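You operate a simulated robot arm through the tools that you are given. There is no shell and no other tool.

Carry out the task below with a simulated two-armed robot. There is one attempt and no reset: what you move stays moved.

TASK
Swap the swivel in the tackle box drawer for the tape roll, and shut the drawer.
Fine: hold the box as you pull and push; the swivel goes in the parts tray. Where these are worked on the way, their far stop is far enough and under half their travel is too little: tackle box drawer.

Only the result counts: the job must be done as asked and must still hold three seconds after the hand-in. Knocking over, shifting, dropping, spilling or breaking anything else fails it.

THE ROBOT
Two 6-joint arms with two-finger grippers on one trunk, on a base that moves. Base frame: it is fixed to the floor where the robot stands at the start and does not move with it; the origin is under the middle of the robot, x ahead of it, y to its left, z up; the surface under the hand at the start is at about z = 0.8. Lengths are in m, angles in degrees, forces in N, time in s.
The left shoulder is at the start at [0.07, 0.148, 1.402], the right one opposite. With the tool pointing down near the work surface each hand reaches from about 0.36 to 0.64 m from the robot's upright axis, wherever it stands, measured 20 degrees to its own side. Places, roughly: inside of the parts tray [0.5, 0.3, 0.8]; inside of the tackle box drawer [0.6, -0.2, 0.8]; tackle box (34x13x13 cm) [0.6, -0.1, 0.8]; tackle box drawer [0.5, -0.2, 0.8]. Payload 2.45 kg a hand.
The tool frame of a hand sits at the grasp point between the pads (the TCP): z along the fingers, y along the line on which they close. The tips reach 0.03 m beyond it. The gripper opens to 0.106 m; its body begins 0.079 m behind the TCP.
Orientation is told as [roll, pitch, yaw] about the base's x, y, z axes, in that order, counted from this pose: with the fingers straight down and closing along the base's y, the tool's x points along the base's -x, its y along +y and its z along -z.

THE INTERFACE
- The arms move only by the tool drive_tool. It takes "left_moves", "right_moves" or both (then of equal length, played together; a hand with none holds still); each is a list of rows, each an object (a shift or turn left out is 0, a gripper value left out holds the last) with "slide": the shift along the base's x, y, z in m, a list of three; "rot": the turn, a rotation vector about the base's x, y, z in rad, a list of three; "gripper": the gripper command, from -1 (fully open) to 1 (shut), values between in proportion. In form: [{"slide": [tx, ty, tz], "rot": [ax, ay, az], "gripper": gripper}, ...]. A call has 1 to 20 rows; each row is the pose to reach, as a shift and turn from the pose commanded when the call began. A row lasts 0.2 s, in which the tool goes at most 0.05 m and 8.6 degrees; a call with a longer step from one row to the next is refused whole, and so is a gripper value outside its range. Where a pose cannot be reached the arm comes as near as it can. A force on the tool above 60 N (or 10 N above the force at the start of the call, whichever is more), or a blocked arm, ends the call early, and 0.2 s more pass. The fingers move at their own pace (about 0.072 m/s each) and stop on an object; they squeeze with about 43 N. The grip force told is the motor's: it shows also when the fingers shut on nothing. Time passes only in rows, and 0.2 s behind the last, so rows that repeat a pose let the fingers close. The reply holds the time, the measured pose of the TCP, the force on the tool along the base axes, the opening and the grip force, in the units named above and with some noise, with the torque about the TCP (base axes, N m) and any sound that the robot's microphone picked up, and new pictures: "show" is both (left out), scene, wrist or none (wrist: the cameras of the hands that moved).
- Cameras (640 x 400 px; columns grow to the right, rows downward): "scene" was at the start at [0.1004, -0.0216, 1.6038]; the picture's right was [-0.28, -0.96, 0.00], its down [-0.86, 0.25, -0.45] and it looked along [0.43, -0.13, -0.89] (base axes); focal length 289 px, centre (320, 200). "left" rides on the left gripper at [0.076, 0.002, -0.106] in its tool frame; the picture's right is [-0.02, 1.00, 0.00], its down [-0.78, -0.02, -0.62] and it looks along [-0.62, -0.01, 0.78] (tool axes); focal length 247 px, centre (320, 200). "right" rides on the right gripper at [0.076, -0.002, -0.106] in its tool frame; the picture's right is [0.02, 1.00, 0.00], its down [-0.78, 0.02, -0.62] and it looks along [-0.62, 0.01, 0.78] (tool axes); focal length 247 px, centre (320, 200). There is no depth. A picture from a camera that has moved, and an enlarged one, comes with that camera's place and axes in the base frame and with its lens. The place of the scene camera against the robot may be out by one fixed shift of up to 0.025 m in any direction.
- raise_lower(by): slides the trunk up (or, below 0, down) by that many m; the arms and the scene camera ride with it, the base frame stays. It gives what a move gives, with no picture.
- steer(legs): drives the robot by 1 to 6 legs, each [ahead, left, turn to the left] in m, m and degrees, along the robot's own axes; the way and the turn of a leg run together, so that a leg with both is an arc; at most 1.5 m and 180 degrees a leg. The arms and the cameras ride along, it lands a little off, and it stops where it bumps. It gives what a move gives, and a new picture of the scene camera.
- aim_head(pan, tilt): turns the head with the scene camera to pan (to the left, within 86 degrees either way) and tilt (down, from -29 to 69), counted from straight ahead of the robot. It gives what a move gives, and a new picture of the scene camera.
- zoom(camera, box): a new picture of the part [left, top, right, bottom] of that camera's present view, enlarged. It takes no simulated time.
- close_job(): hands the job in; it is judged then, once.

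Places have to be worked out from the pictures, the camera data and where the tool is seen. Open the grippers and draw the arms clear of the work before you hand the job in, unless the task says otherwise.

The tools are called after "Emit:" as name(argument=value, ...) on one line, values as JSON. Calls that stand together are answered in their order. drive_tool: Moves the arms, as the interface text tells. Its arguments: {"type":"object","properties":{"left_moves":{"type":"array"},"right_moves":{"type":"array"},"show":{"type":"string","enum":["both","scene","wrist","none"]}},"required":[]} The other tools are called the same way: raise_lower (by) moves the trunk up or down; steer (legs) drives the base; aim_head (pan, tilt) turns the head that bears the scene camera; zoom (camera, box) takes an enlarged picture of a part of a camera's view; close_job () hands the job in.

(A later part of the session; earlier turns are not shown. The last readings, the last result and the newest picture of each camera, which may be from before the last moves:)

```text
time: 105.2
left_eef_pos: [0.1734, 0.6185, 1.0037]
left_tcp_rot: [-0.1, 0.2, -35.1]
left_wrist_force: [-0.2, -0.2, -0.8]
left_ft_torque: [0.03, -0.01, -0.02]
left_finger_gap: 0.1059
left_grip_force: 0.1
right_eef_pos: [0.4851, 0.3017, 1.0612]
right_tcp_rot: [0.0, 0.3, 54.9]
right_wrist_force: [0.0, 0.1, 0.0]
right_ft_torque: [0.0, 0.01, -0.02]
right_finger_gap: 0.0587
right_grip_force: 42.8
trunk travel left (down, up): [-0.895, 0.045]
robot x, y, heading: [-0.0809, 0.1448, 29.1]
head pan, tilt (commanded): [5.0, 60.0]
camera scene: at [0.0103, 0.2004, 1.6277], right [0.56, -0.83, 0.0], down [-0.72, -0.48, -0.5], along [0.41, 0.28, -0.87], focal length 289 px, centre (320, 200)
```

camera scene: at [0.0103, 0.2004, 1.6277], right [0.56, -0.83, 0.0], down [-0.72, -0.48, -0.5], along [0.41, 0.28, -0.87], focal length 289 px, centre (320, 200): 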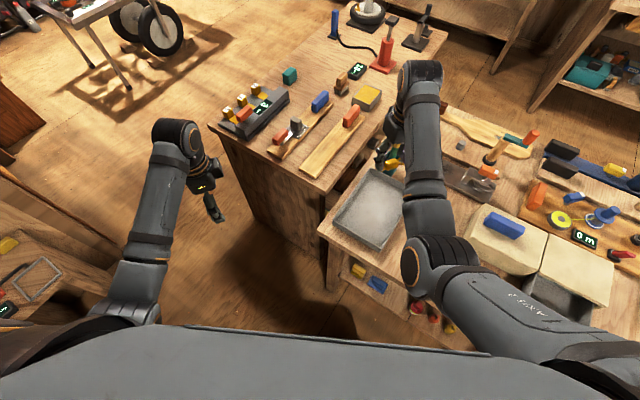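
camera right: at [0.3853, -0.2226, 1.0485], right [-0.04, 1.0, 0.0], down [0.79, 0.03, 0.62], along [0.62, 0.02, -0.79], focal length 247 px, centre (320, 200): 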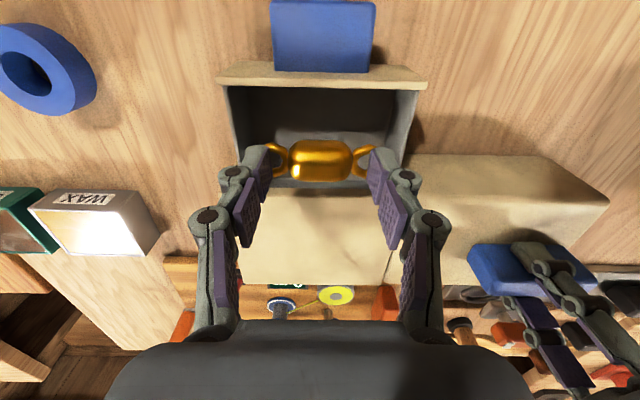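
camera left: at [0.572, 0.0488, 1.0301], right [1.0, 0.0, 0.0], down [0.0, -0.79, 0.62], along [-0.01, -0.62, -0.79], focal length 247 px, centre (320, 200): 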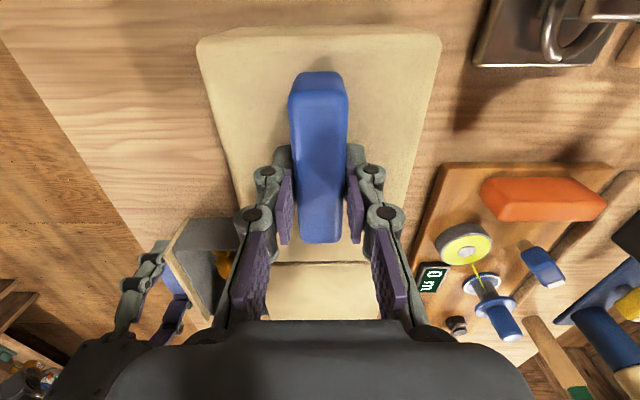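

The right hand should now be over the tray; checking with the wrist camera.

Emit:
zoom(camera="right", box=[0, 0, 640, 400])

```text
1.00 times, centred on (320, 200) of right (not enlarged: the box is as wide or as high as the picture)
camera zoom: at [0.4433, 0.2389, 1.1678], right [-0.83, 0.56, 0.0], down [0.44, 0.65, 0.62], along [0.34, 0.51, -0.79], focal length 247 px, centre (320, 200)
```

zoom: 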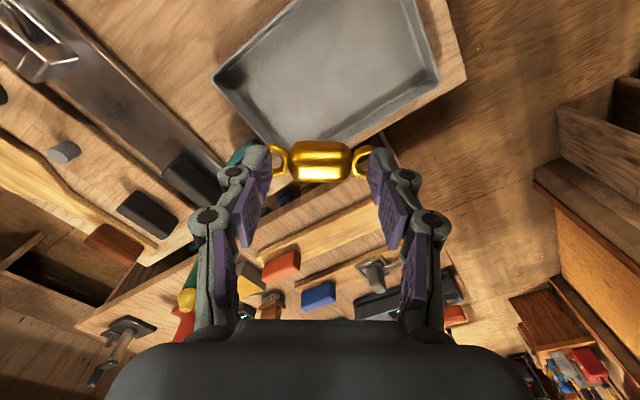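

The TCP is right above the tray centre. I'll lower the trunk by 0.12 m to bring the hand down, then continue with the arm.

Emit:
raise_lower(by=-0.12)

Emit:
drive_tool(right_moves=[{"slide": [0, 0, -0.02]}, {"slide": [0, 0, -0.04]}, {"slide": [0, 0, -0.055]}, {"slide": [0, 0, -0.07]}], show="both")

```text
time: 106.7
left_eef_pos: [0.1724, 0.6177, 0.8854]
left_tcp_rot: [-0.3, 0.2, -34.9]
left_wrist_force: [-0.8, 0.5, -0.7]
left_ft_torque: [-0.01, 0.0, -0.02]
left_finger_gap: 0.1061
left_grip_force: 0.1
right_eef_pos: [0.4848, 0.3021, 0.9412]
right_tcp_rot: [0.1, 0.3, 54.9]
right_wrist_force: [0.2, 0.3, -0.8]
right_ft_torque: [-0.04, 0.02, -0.01]
right_finger_gap: 0.0587
right_grip_force: 42.9
trunk travel left (down, up): [-0.775, 0.165]
robot x, y, heading: [-0.0832, 0.1425, 28.8]
head pan, tilt (commanded): [5.0, 60.0]
```

```text
time: 107.7
left_eef_pos: [0.1724, 0.617, 0.8837]
left_tcp_rot: [-0.2, 0.1, -35.0]
left_wrist_force: [0.6, 0.1, 0.2]
left_ft_torque: [-0.01, -0.01, -0.01]
left_finger_gap: 0.1059
left_grip_force: 0.0
right_eef_pos: [0.485, 0.3011, 0.869]
right_tcp_rot: [0.1, 0.3, 55.0]
right_wrist_force: [-0.3, 0.3, -0.5]
right_ft_torque: [0.0, 0.01, 0.0]
right_finger_gap: 0.0589
right_grip_force: 43.3
trunk travel left (down, up): [-0.775, 0.165]
robot x, y, heading: [-0.0802, 0.1408, 28.9]
head pan, tilt (commanded): [5.0, 60.0]
camera scene: at [0.0101, 0.2007, 1.5077], right [0.56, -0.83, 0.0], down [-0.72, -0.48, -0.5], along [0.41, 0.28, -0.87], focal length 289 px, centre (320, 200)
camera right: at [0.4432, 0.239, 0.9768], right [-0.83, 0.56, 0.0], down [0.44, 0.65, 0.62], along [0.34, 0.51, -0.79], focal length 247 px, centre (320, 200)
```

scene: 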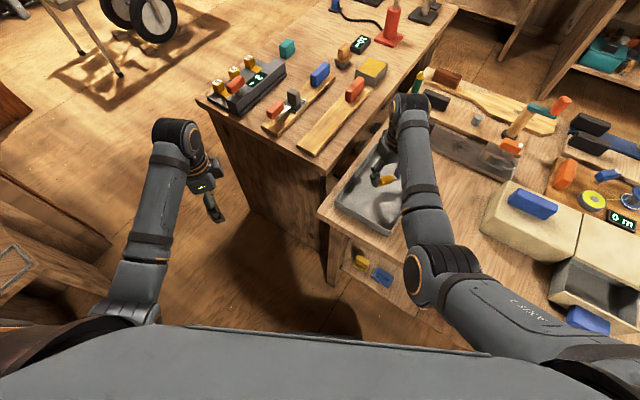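
right: 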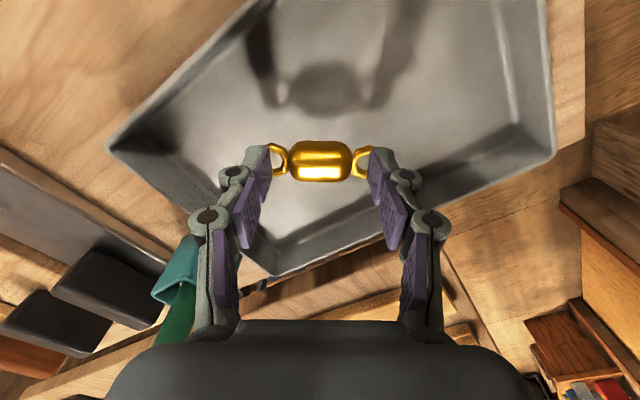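

The swivel is inside the tray outline. I'll lower the last bit gently.

Emit:
drive_tool(right_moves=[{"slide": [0, 0, -0.008]}, {"slide": [0, 0, -0.016]}, {"slide": [0, 0, -0.022]}], show="wrist")

```text
time: 108.5
left_eef_pos: [0.1718, 0.6193, 0.8844]
left_tcp_rot: [-0.3, 0.2, -35.0]
left_wrist_force: [-0.2, -0.1, 0.3]
left_ft_torque: [0.04, -0.01, 0.01]
left_finger_gap: 0.106
left_grip_force: 0.0
right_eef_pos: [0.4845, 0.3018, 0.8485]
right_tcp_rot: [0.0, 0.3, 54.9]
right_wrist_force: [-0.3, 0.5, -1.0]
right_ft_torque: [-0.04, -0.03, 0.01]
right_finger_gap: 0.059
right_grip_force: 42.5
trunk travel left (down, up): [-0.775, 0.165]
robot x, y, heading: [-0.0809, 0.142, 28.8]
head pan, tilt (commanded): [5.0, 60.0]
camera right: at [0.4427, 0.2388, 0.9547], right [-0.83, 0.56, 0.0], down [0.44, 0.65, 0.62], along [0.34, 0.51, -0.79], focal length 247 px, centre (320, 200)
```

right: 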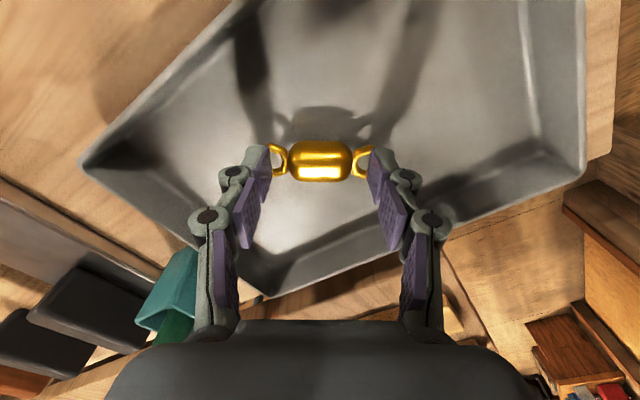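

Still slightly above the tray floor judging by the shadow. A few more millimetres.

Emit:
drive_tool(right_moves=[{"slide": [0, 0, -0.004]}, {"slide": [0, 0, -0.008]}], show="wrist")

```text
time: 109.1
left_eef_pos: [0.1712, 0.6182, 0.8859]
left_tcp_rot: [0.0, 0.1, -35.1]
left_wrist_force: [-0.4, -0.1, -0.6]
left_ft_torque: [0.03, 0.02, -0.01]
left_finger_gap: 0.106
left_grip_force: 0.1
right_eef_pos: [0.4852, 0.3024, 0.8452]
right_tcp_rot: [-0.2, -0.1, 54.9]
right_wrist_force: [0.6, -2.6, 20.5]
right_ft_torque: [-0.04, 0.32, 0.01]
right_finger_gap: 0.0586
right_grip_force: 43.2
trunk travel left (down, up): [-0.775, 0.165]
robot x, y, heading: [-0.0817, 0.1407, 28.8]
head pan, tilt (commanded): [5.0, 60.0]
camera right: at [0.4422, 0.2389, 0.9507], right [-0.83, 0.56, 0.0], down [0.43, 0.65, 0.62], along [0.35, 0.52, -0.78], focal length 247 px, centre (320, 200)
```

right: 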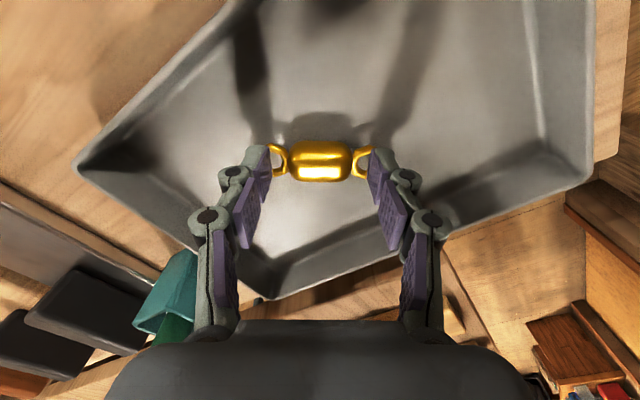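

Touched the tray floor (20 N). I'll ease up 4 mm and open the gripper to leave the swivel.

Emit:
drive_tool(right_moves=[{"slide": [0, 0, 0.005]}, {"slide": [0, 0, 0.005], "gripper": -0.2}, {"slide": [0, 0, 0.005], "gripper": -0.5}, {"slide": [0, 0, 0.005], "gripper": -0.5}], show="wrist")

```text
time: 110.1
left_eef_pos: [0.1731, 0.6182, 0.8833]
left_tcp_rot: [-0.3, 0.2, -35.0]
left_wrist_force: [-0.2, 0.8, -0.2]
left_ft_torque: [0.0, -0.03, 0.0]
left_finger_gap: 0.1061
left_grip_force: 0.1
right_eef_pos: [0.4857, 0.3028, 0.8463]
right_tcp_rot: [0.0, 0.3, 54.9]
right_wrist_force: [0.9, 0.8, 0.7]
right_ft_torque: [-0.03, -0.03, 0.01]
right_finger_gap: 0.0794
right_grip_force: 0.0
trunk travel left (down, up): [-0.775, 0.165]
robot x, y, heading: [-0.0793, 0.1405, 29.1]
head pan, tilt (commanded): [5.0, 60.0]
camera right: at [0.4431, 0.2393, 0.9527], right [-0.83, 0.56, 0.0], down [0.44, 0.65, 0.62], along [0.34, 0.51, -0.79], focal length 247 px, centre (320, 200)
```

right: 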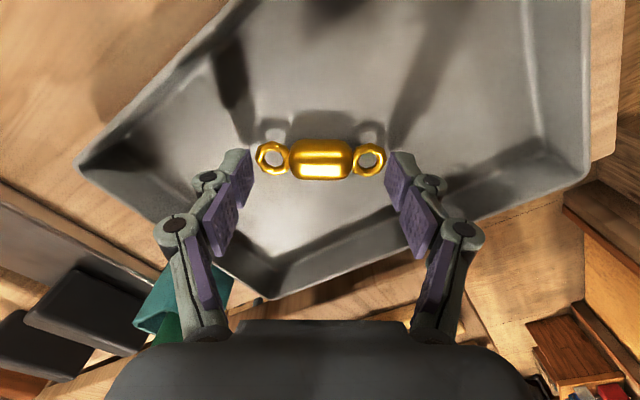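

The swivel lies in the tray. I'll open a bit more so the rings are clear, then lift straight up.

Emit:
drive_tool(right_moves=[{"slide": [0, 0, 0], "gripper": -0.8}, {"slide": [0, 0, 0], "gripper": -0.8}, {"slide": [0, 0, 0.02], "gripper": -0.8}, {"slide": [0, 0, 0.05]}, {"slide": [0, 0, 0.08]}, {"slide": [0, 0, 0.1]}], show="wrist")

```text
time: 111.5
left_eef_pos: [0.1726, 0.6183, 0.8839]
left_tcp_rot: [-0.2, 0.3, -35.0]
left_wrist_force: [0.6, 0.4, -0.4]
left_ft_torque: [-0.05, 0.0, -0.03]
left_finger_gap: 0.1061
left_grip_force: 0.1
right_eef_pos: [0.4837, 0.3025, 0.9469]
right_tcp_rot: [0.0, 0.3, 55.0]
right_wrist_force: [0.1, -0.4, 0.5]
right_ft_torque: [0.03, -0.05, -0.02]
right_finger_gap: 0.0958
right_grip_force: 0.0
trunk travel left (down, up): [-0.775, 0.165]
robot x, y, heading: [-0.0801, 0.1422, 28.8]
head pan, tilt (commanded): [5.0, 60.0]
camera right: at [0.4425, 0.2393, 1.0528], right [-0.83, 0.56, 0.0], down [0.44, 0.65, 0.62], along [0.34, 0.51, -0.79], focal length 247 px, centre (320, 200)
```

right: 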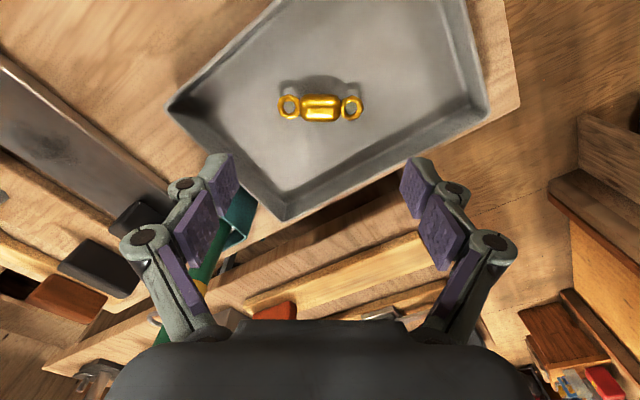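

The swivel rests flat in the tray. Now I'll raise the trunk again and drive to a stance in front of the tape roll: heading 0, at about (-0.05, -0.12).

Emit:
raise_lower(by=0.12)

Emit:
steer(legs=[[0, 0, -28.8], [0.03, -0.262, 0]])

```text
time: 113.0
left_eef_pos: [0.1728, 0.6178, 1.0033]
left_tcp_rot: [-0.2, 0.2, -35.1]
left_wrist_force: [-0.4, 0.7, -0.1]
left_ft_torque: [0.0, -0.03, 0.0]
left_finger_gap: 0.1061
left_grip_force: 0.0
right_eef_pos: [0.4851, 0.3027, 1.0653]
right_tcp_rot: [0.0, 0.2, 54.9]
right_wrist_force: [0.5, -0.1, 0.7]
right_ft_torque: [-0.02, 0.02, -0.03]
right_finger_gap: 0.0955
right_grip_force: 0.0
trunk travel left (down, up): [-0.895, 0.045]
robot x, y, heading: [-0.0816, 0.1452, 28.8]
head pan, tilt (commanded): [5.0, 60.0]
```

```text
time: 116.3
left_eef_pos: [0.401, 0.1824, 1.0042]
left_tcp_rot: [-0.2, 0.1, -63.4]
left_wrist_force: [0.1, 0.4, -0.8]
left_ft_torque: [-0.01, 0.0, -0.02]
left_finger_gap: 0.1062
left_grip_force: 0.1
right_eef_pos: [0.5236, -0.2448, 1.0651]
right_tcp_rot: [0.0, 0.3, 26.4]
right_wrist_force: [-0.1, 0.5, -0.1]
right_ft_torque: [-0.01, -0.01, 0.04]
right_finger_gap: 0.0956
right_grip_force: 0.0
trunk travel left (down, up): [-0.895, 0.045]
robot x, y, heading: [-0.0487, -0.1177, 0.5]
head pan, tilt (commanded): [5.0, 60.0]
camera scene: at [0.0585, -0.1114, 1.6277], right [0.09, -1.0, 0.0], down [-0.86, -0.08, -0.5], along [0.5, 0.05, -0.87], focal length 289 px, centre (320, 200)
```

scene: 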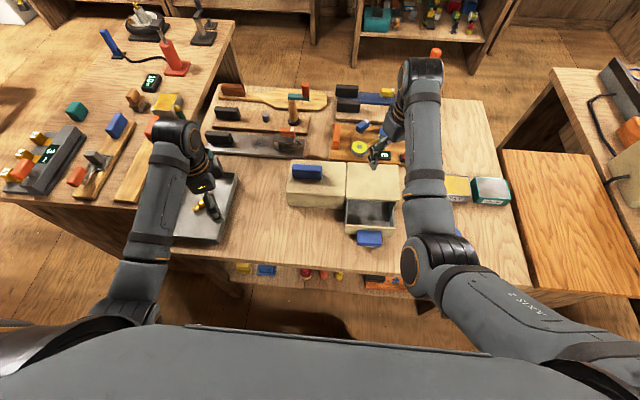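

Good stance. I'll bring the right hand above the tape roll at yaw 0 to look at it closely.

Emit:
drive_tool(right_moves=[{"slide": [-0.0156, -0.0359, -0.005], "rot": [0, 0, -0.077], "gripper": -1}, {"slide": [-0.0312, -0.0717, -0.01], "rot": [0, 0, -0.154]}, {"slide": [-0.0468, -0.1076, -0.02], "rot": [0, 0, -0.23]}, {"slide": [-0.0624, -0.1435, -0.035], "rot": [0, 0, -0.307]}, {"slide": [-0.078, -0.1793, -0.05], "rot": [0, 0, -0.384]}, {"slide": [-0.0866, -0.2182, -0.065], "rot": [0, 0, -0.461]}], show="both")

```text
time: 117.7
left_eef_pos: [0.4008, 0.1805, 1.0056]
left_tcp_rot: [-0.1, 0.3, -63.5]
left_wrist_force: [1.3, -0.8, 0.0]
left_ft_torque: [0.06, -0.02, 0.02]
left_finger_gap: 0.1057
left_grip_force: 0.1
right_eef_pos: [0.4364, -0.4654, 0.9987]
right_tcp_rot: [0.1, 0.2, -0.1]
right_wrist_force: [0.4, 0.6, 0.6]
right_ft_torque: [0.01, -0.02, 0.0]
right_finger_gap: 0.1056
right_grip_force: 0.0
trunk travel left (down, up): [-0.895, 0.045]
robot x, y, heading: [-0.048, -0.1193, 0.2]
head pan, tilt (commanded): [5.0, 60.0]
camera scene: at [0.0584, -0.116, 1.6278], right [0.09, -1.0, 0.0], down [-0.86, -0.08, -0.5], along [0.5, 0.05, -0.87], focal length 289 px, centre (320, 200)
camera right: at [0.3609, -0.4656, 1.1051], right [-0.02, 1.0, 0.0], down [0.79, 0.01, 0.62], along [0.62, 0.01, -0.79], focal length 247 px, centre (320, 200)
```

scene: 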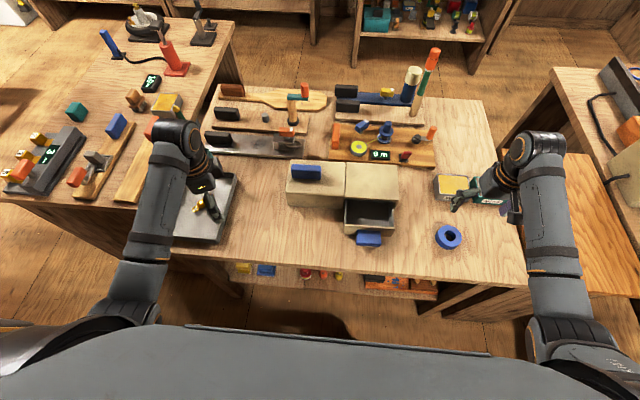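
right: 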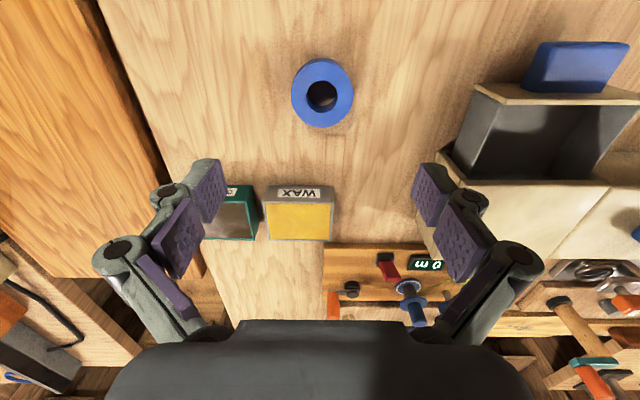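

Emit:
zoom(camera="right", box=[260, 40, 390, 150])

```text
3.64 times, centred on (325, 95) of right
camera zoom: at [0.3609, -0.4656, 1.1051], right [-0.02, 1.0, 0.0], down [0.79, 0.01, 0.62], along [0.62, 0.01, -0.79], focal length 898 px, centre (302, 582)
```

zoom: 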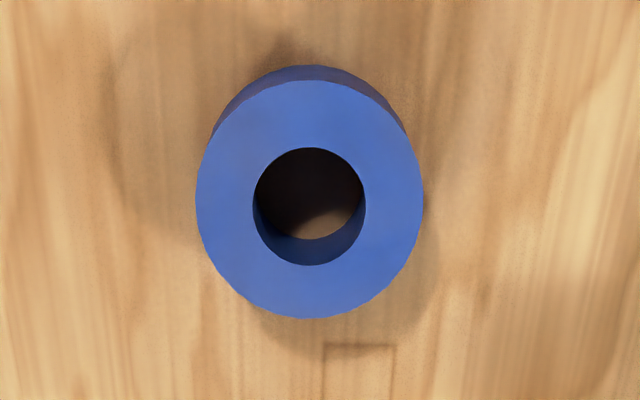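

The tape roll has an outer diameter of about 67 mm, is about 24 mm high, and is centred at (0.436, -0.462). I'll descend around it with the gripper fully open, closing along y.

Emit:
drive_tool(right_moves=[{"slide": [0, 0.002, -0.035]}, {"slide": [0, 0.0037, -0.07]}, {"slide": [0, 0.0037, -0.105]}, {"slide": [0, 0.0037, -0.135]}, {"slide": [0, 0.0037, -0.155]}, {"slide": [0, 0.0037, -0.164]}], show="wrist")

```text
time: 119.1
left_eef_pos: [0.401, 0.1811, 1.0042]
left_tcp_rot: [-0.2, 0.2, -63.6]
left_wrist_force: [-0.4, -0.5, 0.1]
left_ft_torque: [-0.02, -0.01, 0.0]
left_finger_gap: 0.1059
left_grip_force: 0.0
right_eef_pos: [0.437, -0.4603, 0.8359]
right_tcp_rot: [-0.1, 0.3, 0.1]
right_wrist_force: [0.4, 0.4, 0.0]
right_ft_torque: [0.02, 0.0, -0.03]
right_finger_gap: 0.106
right_grip_force: 0.0
trunk travel left (down, up): [-0.895, 0.045]
robot x, y, heading: [-0.0512, -0.1149, 0.3]
head pan, tilt (commanded): [5.0, 60.0]
camera right: at [0.3615, -0.4617, 0.9426], right [-0.02, 1.0, 0.0], down [0.79, 0.02, 0.62], along [0.62, 0.01, -0.79], focal length 247 px, centre (320, 200)
```

right: 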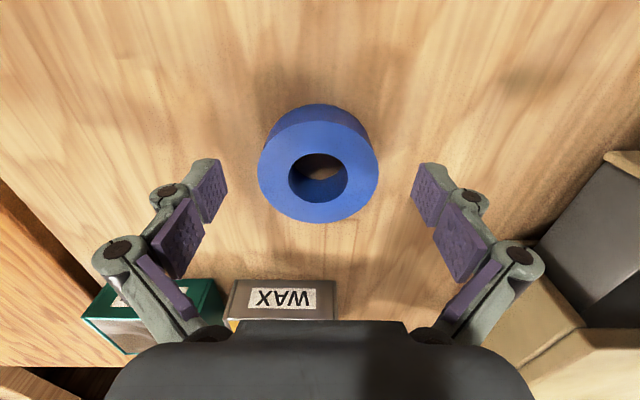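

The roll is centred between the pads. Closing.

Emit:
drive_tool(right_moves=[{"gripper": 1}, {"gripper": 1}, {"gripper": 1}, {"gripper": 1}], show="none")

Emit:
drive_tool(right_moves=[{"slide": [0, 0, 0.02]}, {"slide": [0, 0, 0.05]}, {"slide": [0, 0, 0.08]}, {"slide": [0, 0, 0.11]}, {"slide": [0, 0, 0.13]}], show="wrist")

```text
time: 120.1
left_eef_pos: [0.4003, 0.1813, 1.004]
left_tcp_rot: [-0.2, 0.1, -63.4]
left_wrist_force: [0.1, 0.3, 0.5]
left_ft_torque: [-0.01, 0.02, 0.0]
left_finger_gap: 0.1062
left_grip_force: 0.0
right_eef_pos: [0.4372, -0.461, 0.8361]
right_tcp_rot: [0.0, 0.3, 0.0]
right_wrist_force: [0.5, 0.2, 2.8]
right_ft_torque: [0.14, -0.06, -0.02]
right_finger_gap: 0.0667
right_grip_force: 42.9
trunk travel left (down, up): [-0.895, 0.045]
robot x, y, heading: [-0.0466, -0.1161, 0.1]
head pan, tilt (commanded): [5.0, 60.0]
```

```text
time: 121.3
left_eef_pos: [0.3993, 0.1806, 1.005]
left_tcp_rot: [-0.2, 0.2, -63.6]
left_wrist_force: [-0.2, -0.5, 0.3]
left_ft_torque: [0.01, 0.02, -0.01]
left_finger_gap: 0.1061
left_grip_force: 0.0
right_eef_pos: [0.4367, -0.4607, 0.9676]
right_tcp_rot: [0.1, 0.3, -0.1]
right_wrist_force: [-0.2, 0.3, -0.6]
right_ft_torque: [0.01, 0.0, 0.0]
right_finger_gap: 0.0668
right_grip_force: 42.7
trunk travel left (down, up): [-0.895, 0.045]
robot x, y, heading: [-0.0477, -0.1136, 0.3]
head pan, tilt (commanded): [5.0, 60.0]
camera right: at [0.3626, -0.4614, 1.0744], right [-0.02, 1.0, 0.0], down [0.79, 0.02, 0.62], along [0.62, 0.01, -0.79], focal length 247 px, centre (320, 200)
```

right: 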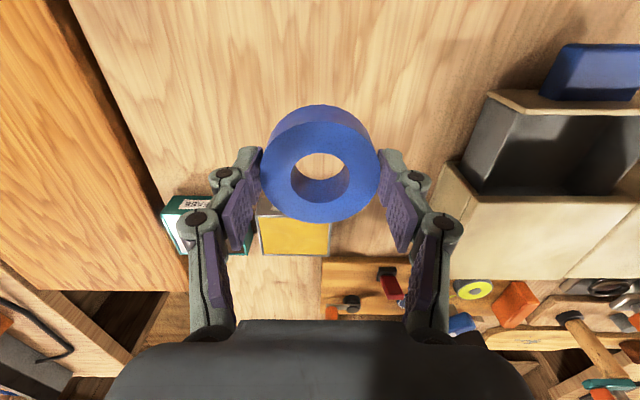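

Tape roll held (66.8 mm) and lifted. Moving it over the drawer opening at about x = 0.470, y = -0.220.

Emit:
drive_tool(right_moves=[{"slide": [0.005, 0.04, 0.005]}, {"slide": [0.01, 0.08, 0.005]}, {"slide": [0.015, 0.12, 0.005]}, {"slide": [0.022, 0.16, 0.005]}, {"slide": [0.028, 0.2, 0.005]}, {"slide": [0.033, 0.24, 0.005], "rot": [0, 0, 0.015]}, {"slide": [0.033, 0.24, 0.0], "rot": [0, 0, 0.015]}], show="both")

```text
time: 123.1
left_eef_pos: [0.4005, 0.1813, 1.0043]
left_tcp_rot: [-0.2, 0.2, -63.5]
left_wrist_force: [0.0, -0.2, -0.2]
left_ft_torque: [0.0, 0.0, 0.02]
left_finger_gap: 0.1064
left_grip_force: 0.0
right_eef_pos: [0.4748, -0.2611, 0.9615]
right_tcp_rot: [-4.1, 0.0, -0.6]
right_wrist_force: [0.8, -0.1, -0.7]
right_ft_torque: [-0.01, -0.03, 0.03]
right_finger_gap: 0.0667
right_grip_force: 43.0
trunk travel left (down, up): [-0.895, 0.045]
robot x, y, heading: [-0.0467, -0.1152, 0.5]
head pan, tilt (commanded): [5.0, 60.0]
stopped in row 7 (right hand): the arm was blocked; the commanded pose is now the measured one
camera scene: at [0.0585, -0.1126, 1.6277], right [0.09, -1.0, 0.0], down [-0.86, -0.08, -0.5], along [0.5, 0.05, -0.87], focal length 289 px, centre (320, 200)
camera right: at [0.3996, -0.2554, 1.068], right [-0.01, 1.0, -0.07], down [0.78, 0.05, 0.62], along [0.62, -0.05, -0.78], focal length 247 px, centre (320, 200)
```

scene: 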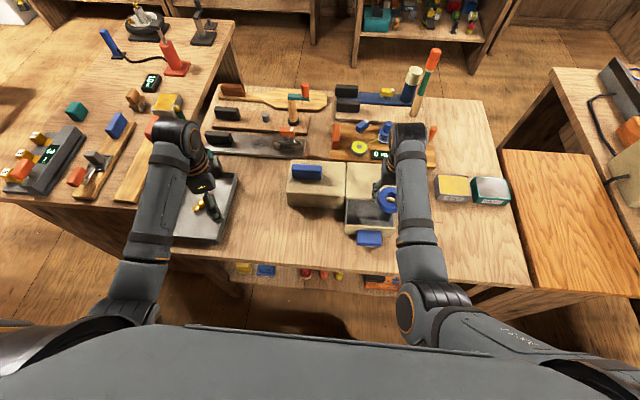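
right: 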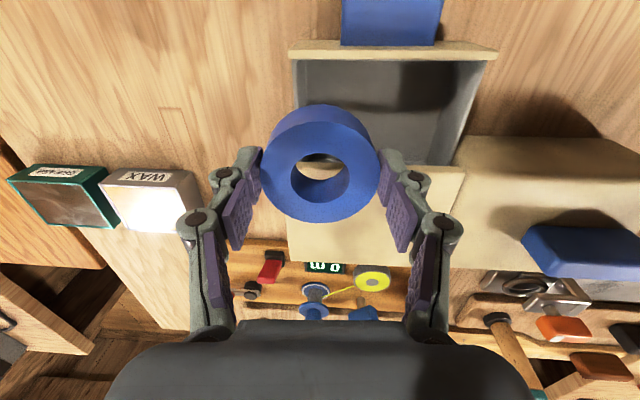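

Blocked by the trunk again in this stance, so I'll place from the proven -25° stance. First I raise and ease the right hand outwards with the roll levelled.

Emit:
drive_tool(right_moves=[{"slide": [0.01, -0.03, 0.015], "rot": [0.035, 0, 0]}, {"slide": [0.025, -0.055, 0.04], "rot": [0.07, 0, 0]}, {"slide": [0.04, -0.06, 0.065], "rot": [0.07, 0, 0]}, {"slide": [0.05, -0.06, 0.085], "rot": [0.07, 0, 0]}, {"slide": [0.058, -0.06, 0.1], "rot": [0.07, 0, 0]}], show="none")

```text
time: 124.3
left_eef_pos: [0.4013, 0.1808, 1.0039]
left_tcp_rot: [-0.2, 0.2, -63.6]
left_wrist_force: [0.8, -0.1, 0.2]
left_ft_torque: [0.02, 0.02, 0.01]
left_finger_gap: 0.106
left_grip_force: 0.2
right_eef_pos: [0.5337, -0.321, 1.0615]
right_tcp_rot: [0.3, 0.3, -0.5]
right_wrist_force: [0.2, -0.7, -0.3]
right_ft_torque: [0.03, 0.03, -0.01]
right_finger_gap: 0.0664
right_grip_force: 42.9
trunk travel left (down, up): [-0.895, 0.045]
robot x, y, heading: [-0.0494, -0.1171, 0.2]
head pan, tilt (commanded): [5.0, 60.0]
```

Now rotate to -25° first and then shift left to the proven stance, with both hands high.

Emit:
steer(legs=[[0, 0, -25.2], [-0.0659, 0.2572, 0]])

```text
time: 127.5
left_eef_pos: [0.5305, 0.225, 1.0042]
left_tcp_rot: [-0.2, 0.3, -88.1]
left_wrist_force: [-0.9, -0.7, -0.2]
left_ft_torque: [0.01, 0.0, 0.0]
left_finger_gap: 0.1057
left_grip_force: 0.1
right_eef_pos: [0.4415, -0.2861, 1.062]
right_tcp_rot: [0.3, 0.2, -25.2]
right_wrist_force: [0.0, -0.2, 0.2]
right_ft_torque: [0.0, -0.02, 0.03]
right_finger_gap: 0.0668
right_grip_force: 43.1
trunk travel left (down, up): [-0.895, 0.045]
robot x, y, heading: [-0.0018, 0.1405, -24.3]
head pan, tilt (commanded): [5.0, 60.0]
camera scene: at [0.0962, 0.0938, 1.6276], right [-0.33, -0.94, 0.0], down [-0.82, 0.29, -0.5], along [0.47, -0.16, -0.87], focal length 289 px, centre (320, 200)
```

scene: 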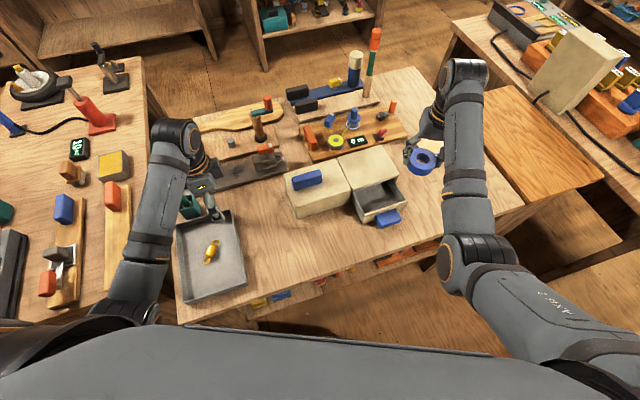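

Stance regained. I'll bring the left hand back over the box handle now, then lower the trunk to the working height.

Emit:
drive_tool(left_moves=[{"slide": [0.006, -0.036, 0.008]}, {"slide": [0.012, -0.072, 0.016]}, {"slide": [0.018, -0.108, 0.024]}, {"slide": [0.024, -0.144, 0.032]}, {"slide": [0.03, -0.18, 0.04]}, {"slide": [0.036, -0.216, 0.048]}, {"slide": [0.0405, -0.251, 0.056], "rot": [0, 0, -0.015]}], show="none")

Emit:
raise_lower(by=-0.12)

```text
time: 129.1
left_eef_pos: [0.5703, -0.0273, 1.0599]
left_tcp_rot: [-0.2, 0.3, -89.0]
left_wrist_force: [-0.2, 0.4, 0.5]
left_ft_torque: [0.03, 0.02, 0.02]
left_finger_gap: 0.106
left_grip_force: 0.0
right_eef_pos: [0.4432, -0.2863, 1.0591]
right_tcp_rot: [0.2, 0.2, -25.0]
right_wrist_force: [0.1, -1.2, -0.8]
right_ft_torque: [-0.01, -0.02, 0.01]
right_finger_gap: 0.0668
right_grip_force: 42.9
trunk travel left (down, up): [-0.895, 0.045]
robot x, y, heading: [-0.0006, 0.1409, -24.3]
head pan, tilt (commanded): [5.0, 60.0]
```

```text
time: 130.6
left_eef_pos: [0.5706, -0.0241, 0.9394]
left_tcp_rot: [-0.2, 0.2, -89.0]
left_wrist_force: [-0.6, 1.1, 0.3]
left_ft_torque: [-0.02, 0.01, 0.04]
left_finger_gap: 0.1059
left_grip_force: 0.1
right_eef_pos: [0.4416, -0.2845, 0.9416]
right_tcp_rot: [0.3, 0.2, -25.1]
right_wrist_force: [0.8, 0.2, -0.7]
right_ft_torque: [0.02, -0.01, 0.03]
right_finger_gap: 0.0668
right_grip_force: 42.5
trunk travel left (down, up): [-0.775, 0.165]
robot x, y, heading: [-0.0034, 0.1453, -24.1]
head pan, tilt (commanded): [5.0, 60.0]
```

Both hands are at working height. I'll lower the left hand the last 16 mm and grip the box handle again.

Emit:
drive_tool(left_moves=[{"slide": [0, -0.001, -0.008]}, {"slide": [0, -0.002, -0.016]}, {"slide": [0, -0.002, -0.016], "gripper": 1}, {"slide": [0, -0.002, -0.016], "gripper": 1}, {"slide": [0, -0.002, -0.016], "gripper": 1}, {"slide": [0, -0.002, -0.016], "gripper": 1}], right_moves=[{"slide": [0.004, 0.01, 0.0], "rot": [0, 0, 0.076]}, {"slide": [0.008, 0.02, 0.0], "rot": [0, 0, 0.152]}, {"slide": [0.012, 0.03, 0.0], "rot": [0, 0, 0.228]}, {"slide": [0.018, 0.04, 0.0], "rot": [0, 0, 0.304]}, {"slide": [0.024, 0.052, 0.0], "rot": [0, 0, 0.38]}, {"slide": [0.028, 0.064, 0.0], "rot": [0, 0, 0.455]}], show="both")

```text
time: 132.0
left_eef_pos: [0.5701, -0.0267, 0.9242]
left_tcp_rot: [-0.2, 0.2, -89.0]
left_wrist_force: [1.1, 0.1, 0.0]
left_ft_torque: [-0.09, 0.02, 0.05]
left_finger_gap: 0.0256
left_grip_force: 42.9
right_eef_pos: [0.4696, -0.2208, 0.9427]
right_tcp_rot: [0.2, 0.2, 1.0]
right_wrist_force: [-0.5, 0.4, -0.1]
right_ft_torque: [0.01, -0.01, -0.02]
right_finger_gap: 0.0666
right_grip_force: 43.2
trunk travel left (down, up): [-0.775, 0.165]
robot x, y, heading: [-0.0015, 0.1413, -24.3]
head pan, tilt (commanded): [5.0, 60.0]
camera scene: at [0.0968, 0.0962, 1.5077], right [-0.33, -0.94, 0.0], down [-0.82, 0.28, -0.5], along [0.47, -0.16, -0.87], focal length 289 px, centre (320, 200)
camera right: at [0.3949, -0.2246, 1.0487], right [-0.04, 1.0, 0.0], down [0.79, 0.03, 0.62], along [0.62, 0.03, -0.79], focal length 247 px, centre (320, 200)
camera left: at [0.5708, 0.0498, 1.0309], right [1.0, 0.0, 0.0], down [0.0, -0.79, 0.62], along [-0.01, -0.62, -0.79], focal length 247 px, centre (320, 200)
```

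scene: 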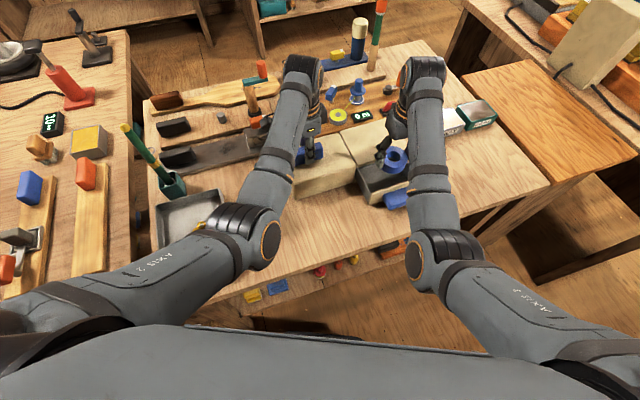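
right: 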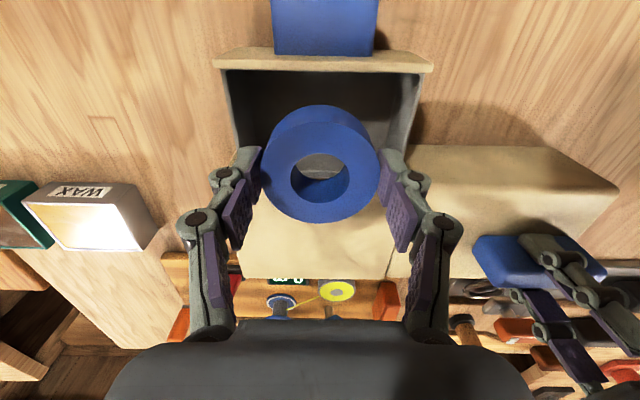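
left: 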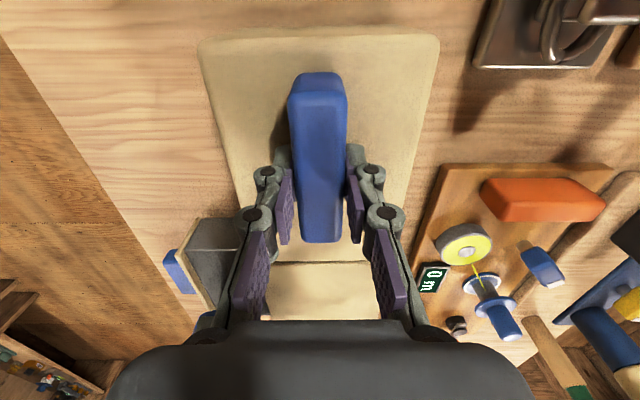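

The left hand holds the box again. The tape roll's estimated span is x = 0.434–0.501 inside the opening (0.43–0.507); I'll shift it 1.5 mm rearwards and descend to just above the rim first.

Emit:
drive_tool(right_moves=[{"slide": [0.0015, 0.0005, -0.015]}, {"slide": [0.0015, 0.0005, -0.028]}, {"slide": [0.0015, 0.0005, -0.035]}], show="wrist")

Emit:
zoom(camera="right", box=[190, 40, 450, 260])

```text
time: 132.8
left_eef_pos: [0.5692, -0.0266, 0.9235]
left_tcp_rot: [-0.2, 0.1, -88.9]
left_wrist_force: [-0.3, -0.2, -0.1]
left_ft_torque: [0.05, -0.01, 0.13]
left_finger_gap: 0.0255
left_grip_force: 43.1
right_eef_pos: [0.4719, -0.2205, 0.9054]
right_tcp_rot: [0.2, 0.1, 1.0]
right_wrist_force: [-0.1, -1.1, -1.6]
right_ft_torque: [0.04, 0.01, -0.02]
right_finger_gap: 0.0666
right_grip_force: 43.3
trunk travel left (down, up): [-0.775, 0.165]
robot x, y, heading: [0.0019, 0.1403, -24.1]
head pan, tilt (commanded): [5.0, 60.0]
camera right: at [0.3964, -0.2243, 1.013], right [-0.04, 1.0, 0.0], down [0.79, 0.03, 0.62], along [0.62, 0.03, -0.79], focal length 247 px, centre (320, 200)
```

right: 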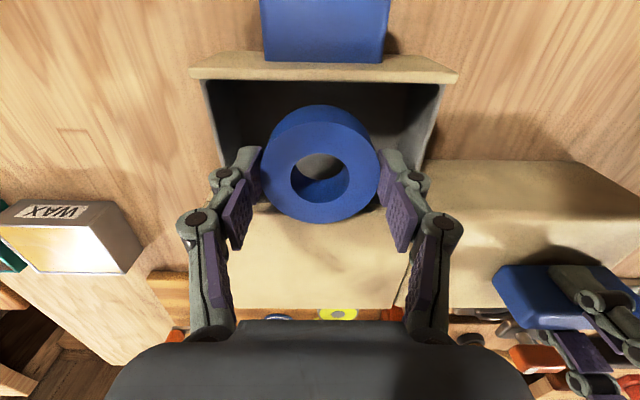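

```text
1.82 times, centred on (320, 150) of right
camera zoom: at [0.3964, -0.2243, 1.013], right [-0.04, 1.0, 0.0], down [0.79, 0.03, 0.62], along [0.62, 0.03, -0.79], focal length 449 px, centre (320, 291)
```

zoom: 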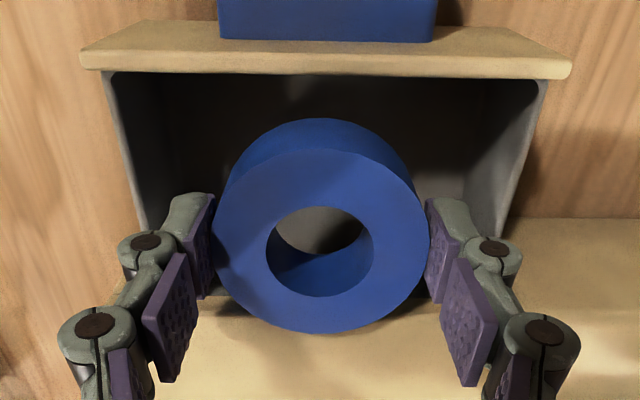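

In this frame the tape sits a bit too far rearwards relative to the box edge. I'll zoom in to measure the box edge against the tape before correcting.

Emit:
zoom(camera="right", box=[200, 140, 320, 240])

Emit:
zoom(camera="right", box=[330, 140, 450, 240])

```text
4.00 times, centred on (260, 190) of right
camera zoom: at [0.3964, -0.2243, 1.013], right [-0.04, 1.0, 0.0], down [0.79, 0.03, 0.62], along [0.62, 0.03, -0.79], focal length 988 px, centre (560, 240)
```

zoom: 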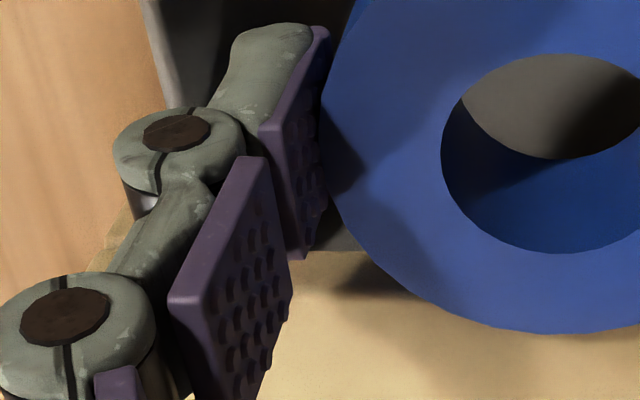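

```text
4.00 times, centred on (390, 190) of right
camera zoom: at [0.3964, -0.2243, 1.013], right [-0.04, 1.0, 0.0], down [0.79, 0.03, 0.62], along [0.62, 0.03, -0.79], focal length 988 px, centre (40, 240)
```

zoom: 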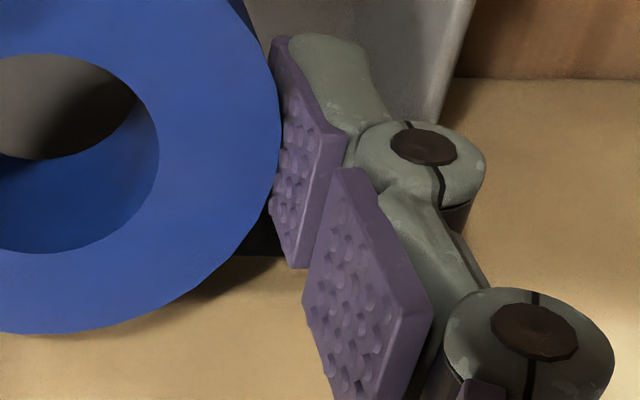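

The opening spans about 0.4275–0.5035 in this camera's frame while the tape spans about 0.4406–0.509. I'll shift the tape 10 mm towards the front and lower it carefully into the drawer.

Emit:
drive_tool(right_moves=[{"slide": [-0.005, 0, 0]}, {"slide": [-0.0103, 0, 0]}, {"slide": [-0.0103, 0, -0.006]}, {"slide": [-0.0103, 0, -0.012]}], show="wrist")

Emit:
zoom(camera="right", box=[190, 40, 450, 260])

```text
time: 133.8
left_eef_pos: [0.569, -0.0261, 0.9245]
left_tcp_rot: [-0.1, 0.3, -89.0]
left_wrist_force: [-0.9, -0.8, 0.0]
left_ft_torque: [0.12, -0.56, 0.09]
left_finger_gap: 0.0256
left_grip_force: 42.9
right_eef_pos: [0.4612, -0.2203, 0.8962]
right_tcp_rot: [0.1, 0.0, 1.0]
right_wrist_force: [0.3, -0.1, 9.7]
right_ft_torque: [-0.01, 0.33, 0.0]
right_finger_gap: 0.0664
right_grip_force: 42.7
trunk travel left (down, up): [-0.775, 0.165]
robot x, y, heading: [-0.0051, 0.1395, -24.0]
head pan, tilt (commanded): [5.0, 60.0]
camera right: at [0.3848, -0.2235, 1.003], right [-0.04, 1.0, 0.0], down [0.78, 0.03, 0.62], along [0.62, 0.03, -0.78], focal length 247 px, centre (320, 200)
```

right: 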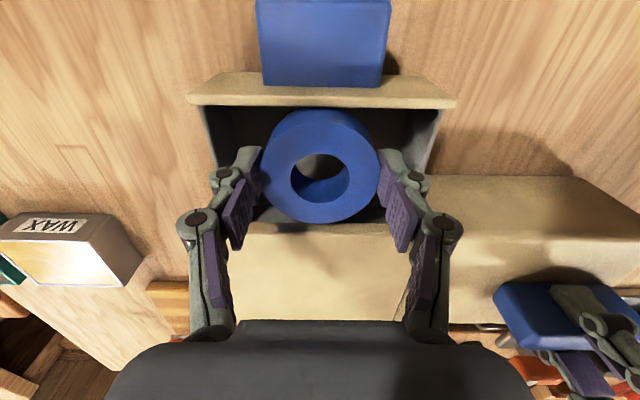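

```text
1.82 times, centred on (320, 150) of right
camera zoom: at [0.3848, -0.2235, 1.003], right [-0.04, 1.0, 0.0], down [0.78, 0.03, 0.62], along [0.62, 0.03, -0.78], focal length 449 px, centre (320, 291)
```

zoom: 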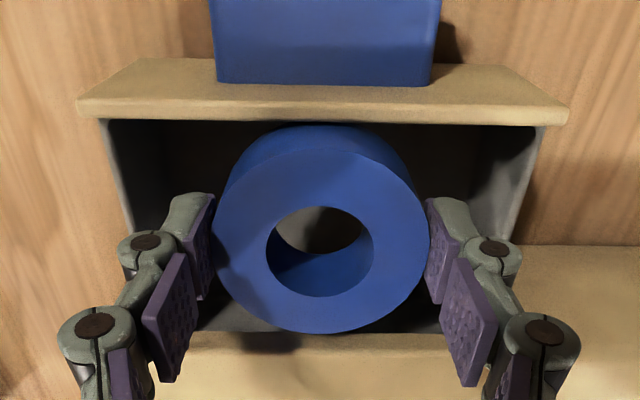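

Light contact: the torque shows the roll's front edge resting on the drawer panel (about 34 mm ahead of the TCP). I'll lift a little, shift 4 mm rearwards and try again.

Emit:
drive_tool(right_moves=[{"slide": [0, 0, 0.006]}, {"slide": [0.004, 0, 0.006]}, {"slide": [0.004, 0, 0.0]}, {"slide": [0.004, 0, -0.005]}, {"slide": [0.004, 0, -0.008]}], show="wrist")

Emit:
zoom(camera="right", box=[190, 40, 450, 260])

```text
time: 135.0
left_eef_pos: [0.5684, -0.0273, 0.9243]
left_tcp_rot: [-0.2, 0.2, -89.0]
left_wrist_force: [0.1, 0.1, 0.5]
left_ft_torque: [-0.26, 0.23, 0.05]
left_finger_gap: 0.0256
left_grip_force: 43.3
right_eef_pos: [0.4649, -0.2218, 0.8862]
right_tcp_rot: [0.3, 0.2, 0.9]
right_wrist_force: [-0.7, 0.9, -0.6]
right_ft_torque: [0.02, 0.03, 0.01]
right_finger_gap: 0.0667
right_grip_force: 43.2
trunk travel left (down, up): [-0.775, 0.165]
robot x, y, heading: [-0.0029, 0.1414, -24.2]
head pan, tilt (commanded): [5.0, 60.0]
camera right: at [0.3895, -0.2245, 0.9932], right [-0.04, 1.0, 0.0], down [0.79, 0.03, 0.62], along [0.62, 0.03, -0.79], focal length 247 px, centre (320, 200)
```

right: 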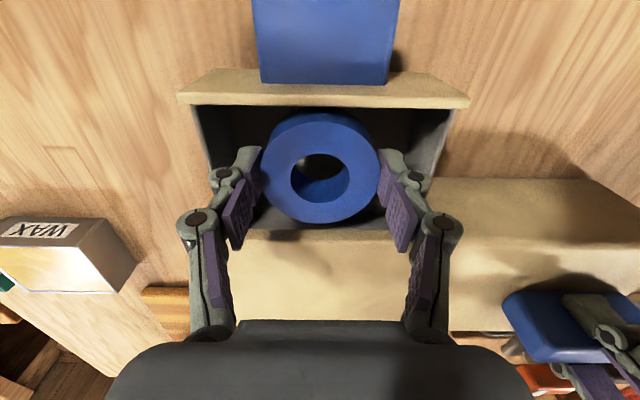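

```text
1.82 times, centred on (320, 150) of right
camera zoom: at [0.3895, -0.2245, 0.9932], right [-0.04, 1.0, 0.0], down [0.79, 0.03, 0.62], along [0.62, 0.03, -0.79], focal length 449 px, centre (320, 291)
```

zoom: 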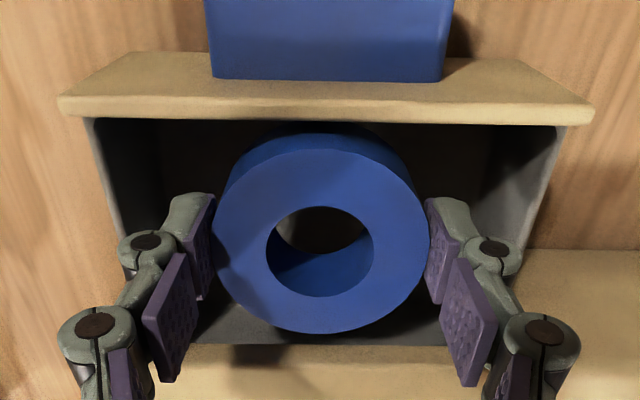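

It passed both edges with no force; the roll's bottom is now at about 0.85, inside the drawer. Continuing down to the drawer floor.

Emit:
drive_tool(right_moves=[{"slide": [0, 0.0005, -0.008]}, {"slide": [0, 0.0005, -0.016]}, {"slide": [0, 0.0005, -0.023]}], show="wrist")

```text
time: 135.8
left_eef_pos: [0.5702, -0.027, 0.924]
left_tcp_rot: [-0.1, 0.2, -89.0]
left_wrist_force: [0.4, -0.1, -0.8]
left_ft_torque: [-0.16, -0.03, 0.1]
left_finger_gap: 0.0258
left_grip_force: 42.4
right_eef_pos: [0.4645, -0.2194, 0.8632]
right_tcp_rot: [0.1, 0.1, 0.9]
right_wrist_force: [-0.3, 0.4, 0.0]
right_ft_torque: [0.0, 0.01, -0.01]
right_finger_gap: 0.0667
right_grip_force: 43.3
trunk travel left (down, up): [-0.775, 0.165]
robot x, y, heading: [-0.0029, 0.1416, -24.3]
head pan, tilt (commanded): [5.0, 60.0]
camera right: at [0.3893, -0.2233, 0.9698], right [-0.04, 1.0, 0.0], down [0.79, 0.03, 0.62], along [0.62, 0.03, -0.79], focal length 247 px, centre (320, 200)
```

right: 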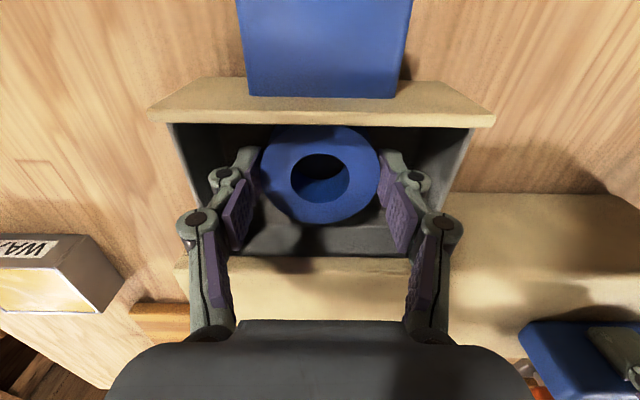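

Tape bottom is at about 0.827. A few more millimetres to touch the floor.

Emit:
drive_tool(right_moves=[{"slide": [0, 0, -0.003]}, {"slide": [0, 0, -0.006]}], show="none")

```text
time: 136.4
left_eef_pos: [0.5695, -0.0263, 0.9249]
left_tcp_rot: [-0.2, 0.1, -89.0]
left_wrist_force: [2.0, -0.3, 0.3]
left_ft_torque: [0.03, -0.05, 0.09]
left_finger_gap: 0.0251
left_grip_force: 43.3
right_eef_pos: [0.4639, -0.2182, 0.8571]
right_tcp_rot: [0.2, 0.1, 0.8]
right_wrist_force: [0.3, -0.6, 0.0]
right_ft_torque: [-0.02, -0.01, -0.01]
right_finger_gap: 0.0667
right_grip_force: 43.1
trunk travel left (down, up): [-0.775, 0.165]
robot x, y, heading: [-0.004, 0.1426, -24.2]
head pan, tilt (commanded): [5.0, 60.0]
```

Emit:
drive_tool(right_moves=[{"slide": [0, 0, -0.002]}, {"slide": [0, 0, -0.004]}], show="none")

```text
time: 137.0
left_eef_pos: [0.5695, -0.0261, 0.9251]
left_tcp_rot: [-0.3, 0.2, -89.0]
left_wrist_force: [1.6, -0.3, 0.7]
left_ft_torque: [0.08, -0.02, 0.06]
left_finger_gap: 0.0256
left_grip_force: 43.3
right_eef_pos: [0.4636, -0.2193, 0.8529]
right_tcp_rot: [0.3, 0.3, 1.0]
right_wrist_force: [0.8, 0.6, -0.7]
right_ft_torque: [0.0, 0.0, 0.0]
right_finger_gap: 0.0667
right_grip_force: 42.6
trunk travel left (down, up): [-0.775, 0.165]
robot x, y, heading: [-0.0006, 0.1459, -24.4]
head pan, tilt (commanded): [5.0, 60.0]
```

Still no contact at 0.853; the floor is slightly lower than estimated. I'll continue in small steps.

Emit:
drive_tool(right_moves=[{"slide": [0, 0, -0.002]}, {"slide": [0, 0, -0.004]}], show="wrist")

```text
time: 137.6
left_eef_pos: [0.5689, -0.0255, 0.9238]
left_tcp_rot: [-0.2, 0.2, -89.0]
left_wrist_force: [3.0, -2.6, 0.1]
left_ft_torque: [0.34, -0.48, 0.17]
left_finger_gap: 0.0254
left_grip_force: 42.9
right_eef_pos: [0.4654, -0.2198, 0.852]
right_tcp_rot: [0.1, -0.1, 0.9]
right_wrist_force: [0.2, -0.3, 16.3]
right_ft_torque: [-0.03, -0.53, 0.0]
right_finger_gap: 0.0668
right_grip_force: 42.6
trunk travel left (down, up): [-0.775, 0.165]
robot x, y, heading: [0.0009, 0.1382, -24.3]
head pan, tilt (commanded): [5.0, 60.0]
camera right: at [0.3893, -0.223, 0.9584], right [-0.04, 1.0, 0.0], down [0.78, 0.03, 0.62], along [0.62, 0.03, -0.78], focal length 247 px, centre (320, 200)
```

right: 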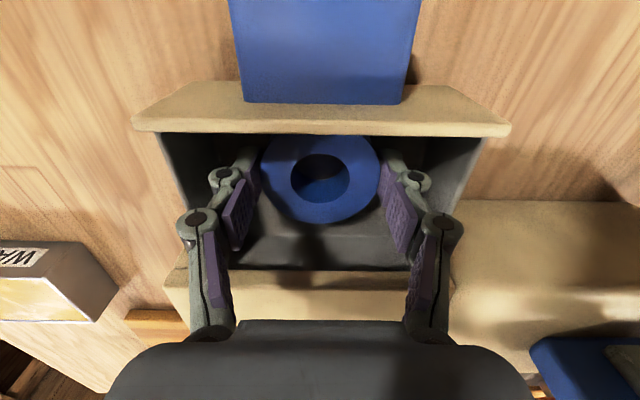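

The roll is on the drawer floor (16 N). I'll ease up and open the gripper modestly within the drawer walls.

Emit:
drive_tool(right_moves=[{"slide": [0, 0, 0.003]}, {"slide": [0, 0, 0.003], "gripper": -0.52}, {"slide": [0, 0, 0.003], "gripper": -0.52}, {"slide": [0, 0, 0.003], "gripper": -0.52}], show="wrist")

```text
time: 138.6
left_eef_pos: [0.569, -0.0268, 0.9241]
left_tcp_rot: [-0.2, 0.3, -89.0]
left_wrist_force: [-1.0, 0.3, 2.0]
left_ft_torque: [-0.21, 0.31, 0.04]
left_finger_gap: 0.0255
left_grip_force: 43.2
right_eef_pos: [0.464, -0.2205, 0.8511]
right_tcp_rot: [0.3, 0.3, 0.9]
right_wrist_force: [0.4, 0.2, -0.3]
right_ft_torque: [-0.01, 0.02, -0.02]
right_finger_gap: 0.0807
right_grip_force: 0.1
trunk travel left (down, up): [-0.775, 0.165]
robot x, y, heading: [0.0006, 0.1457, -24.3]
head pan, tilt (commanded): [5.0, 60.0]
camera right: at [0.3887, -0.2233, 0.9593], right [-0.04, 1.0, 0.0], down [0.79, 0.03, 0.62], along [0.62, 0.03, -0.79], focal length 247 px, centre (320, 200)
```

right: 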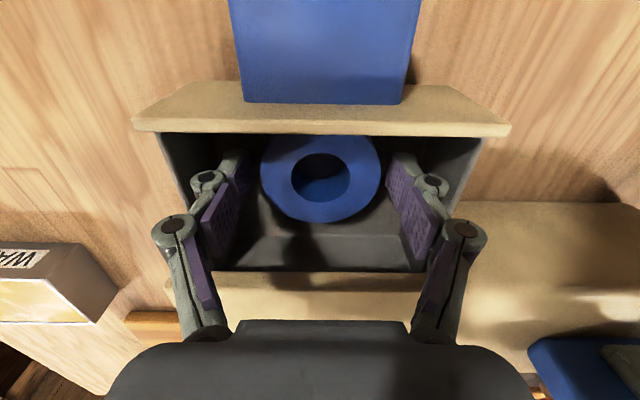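

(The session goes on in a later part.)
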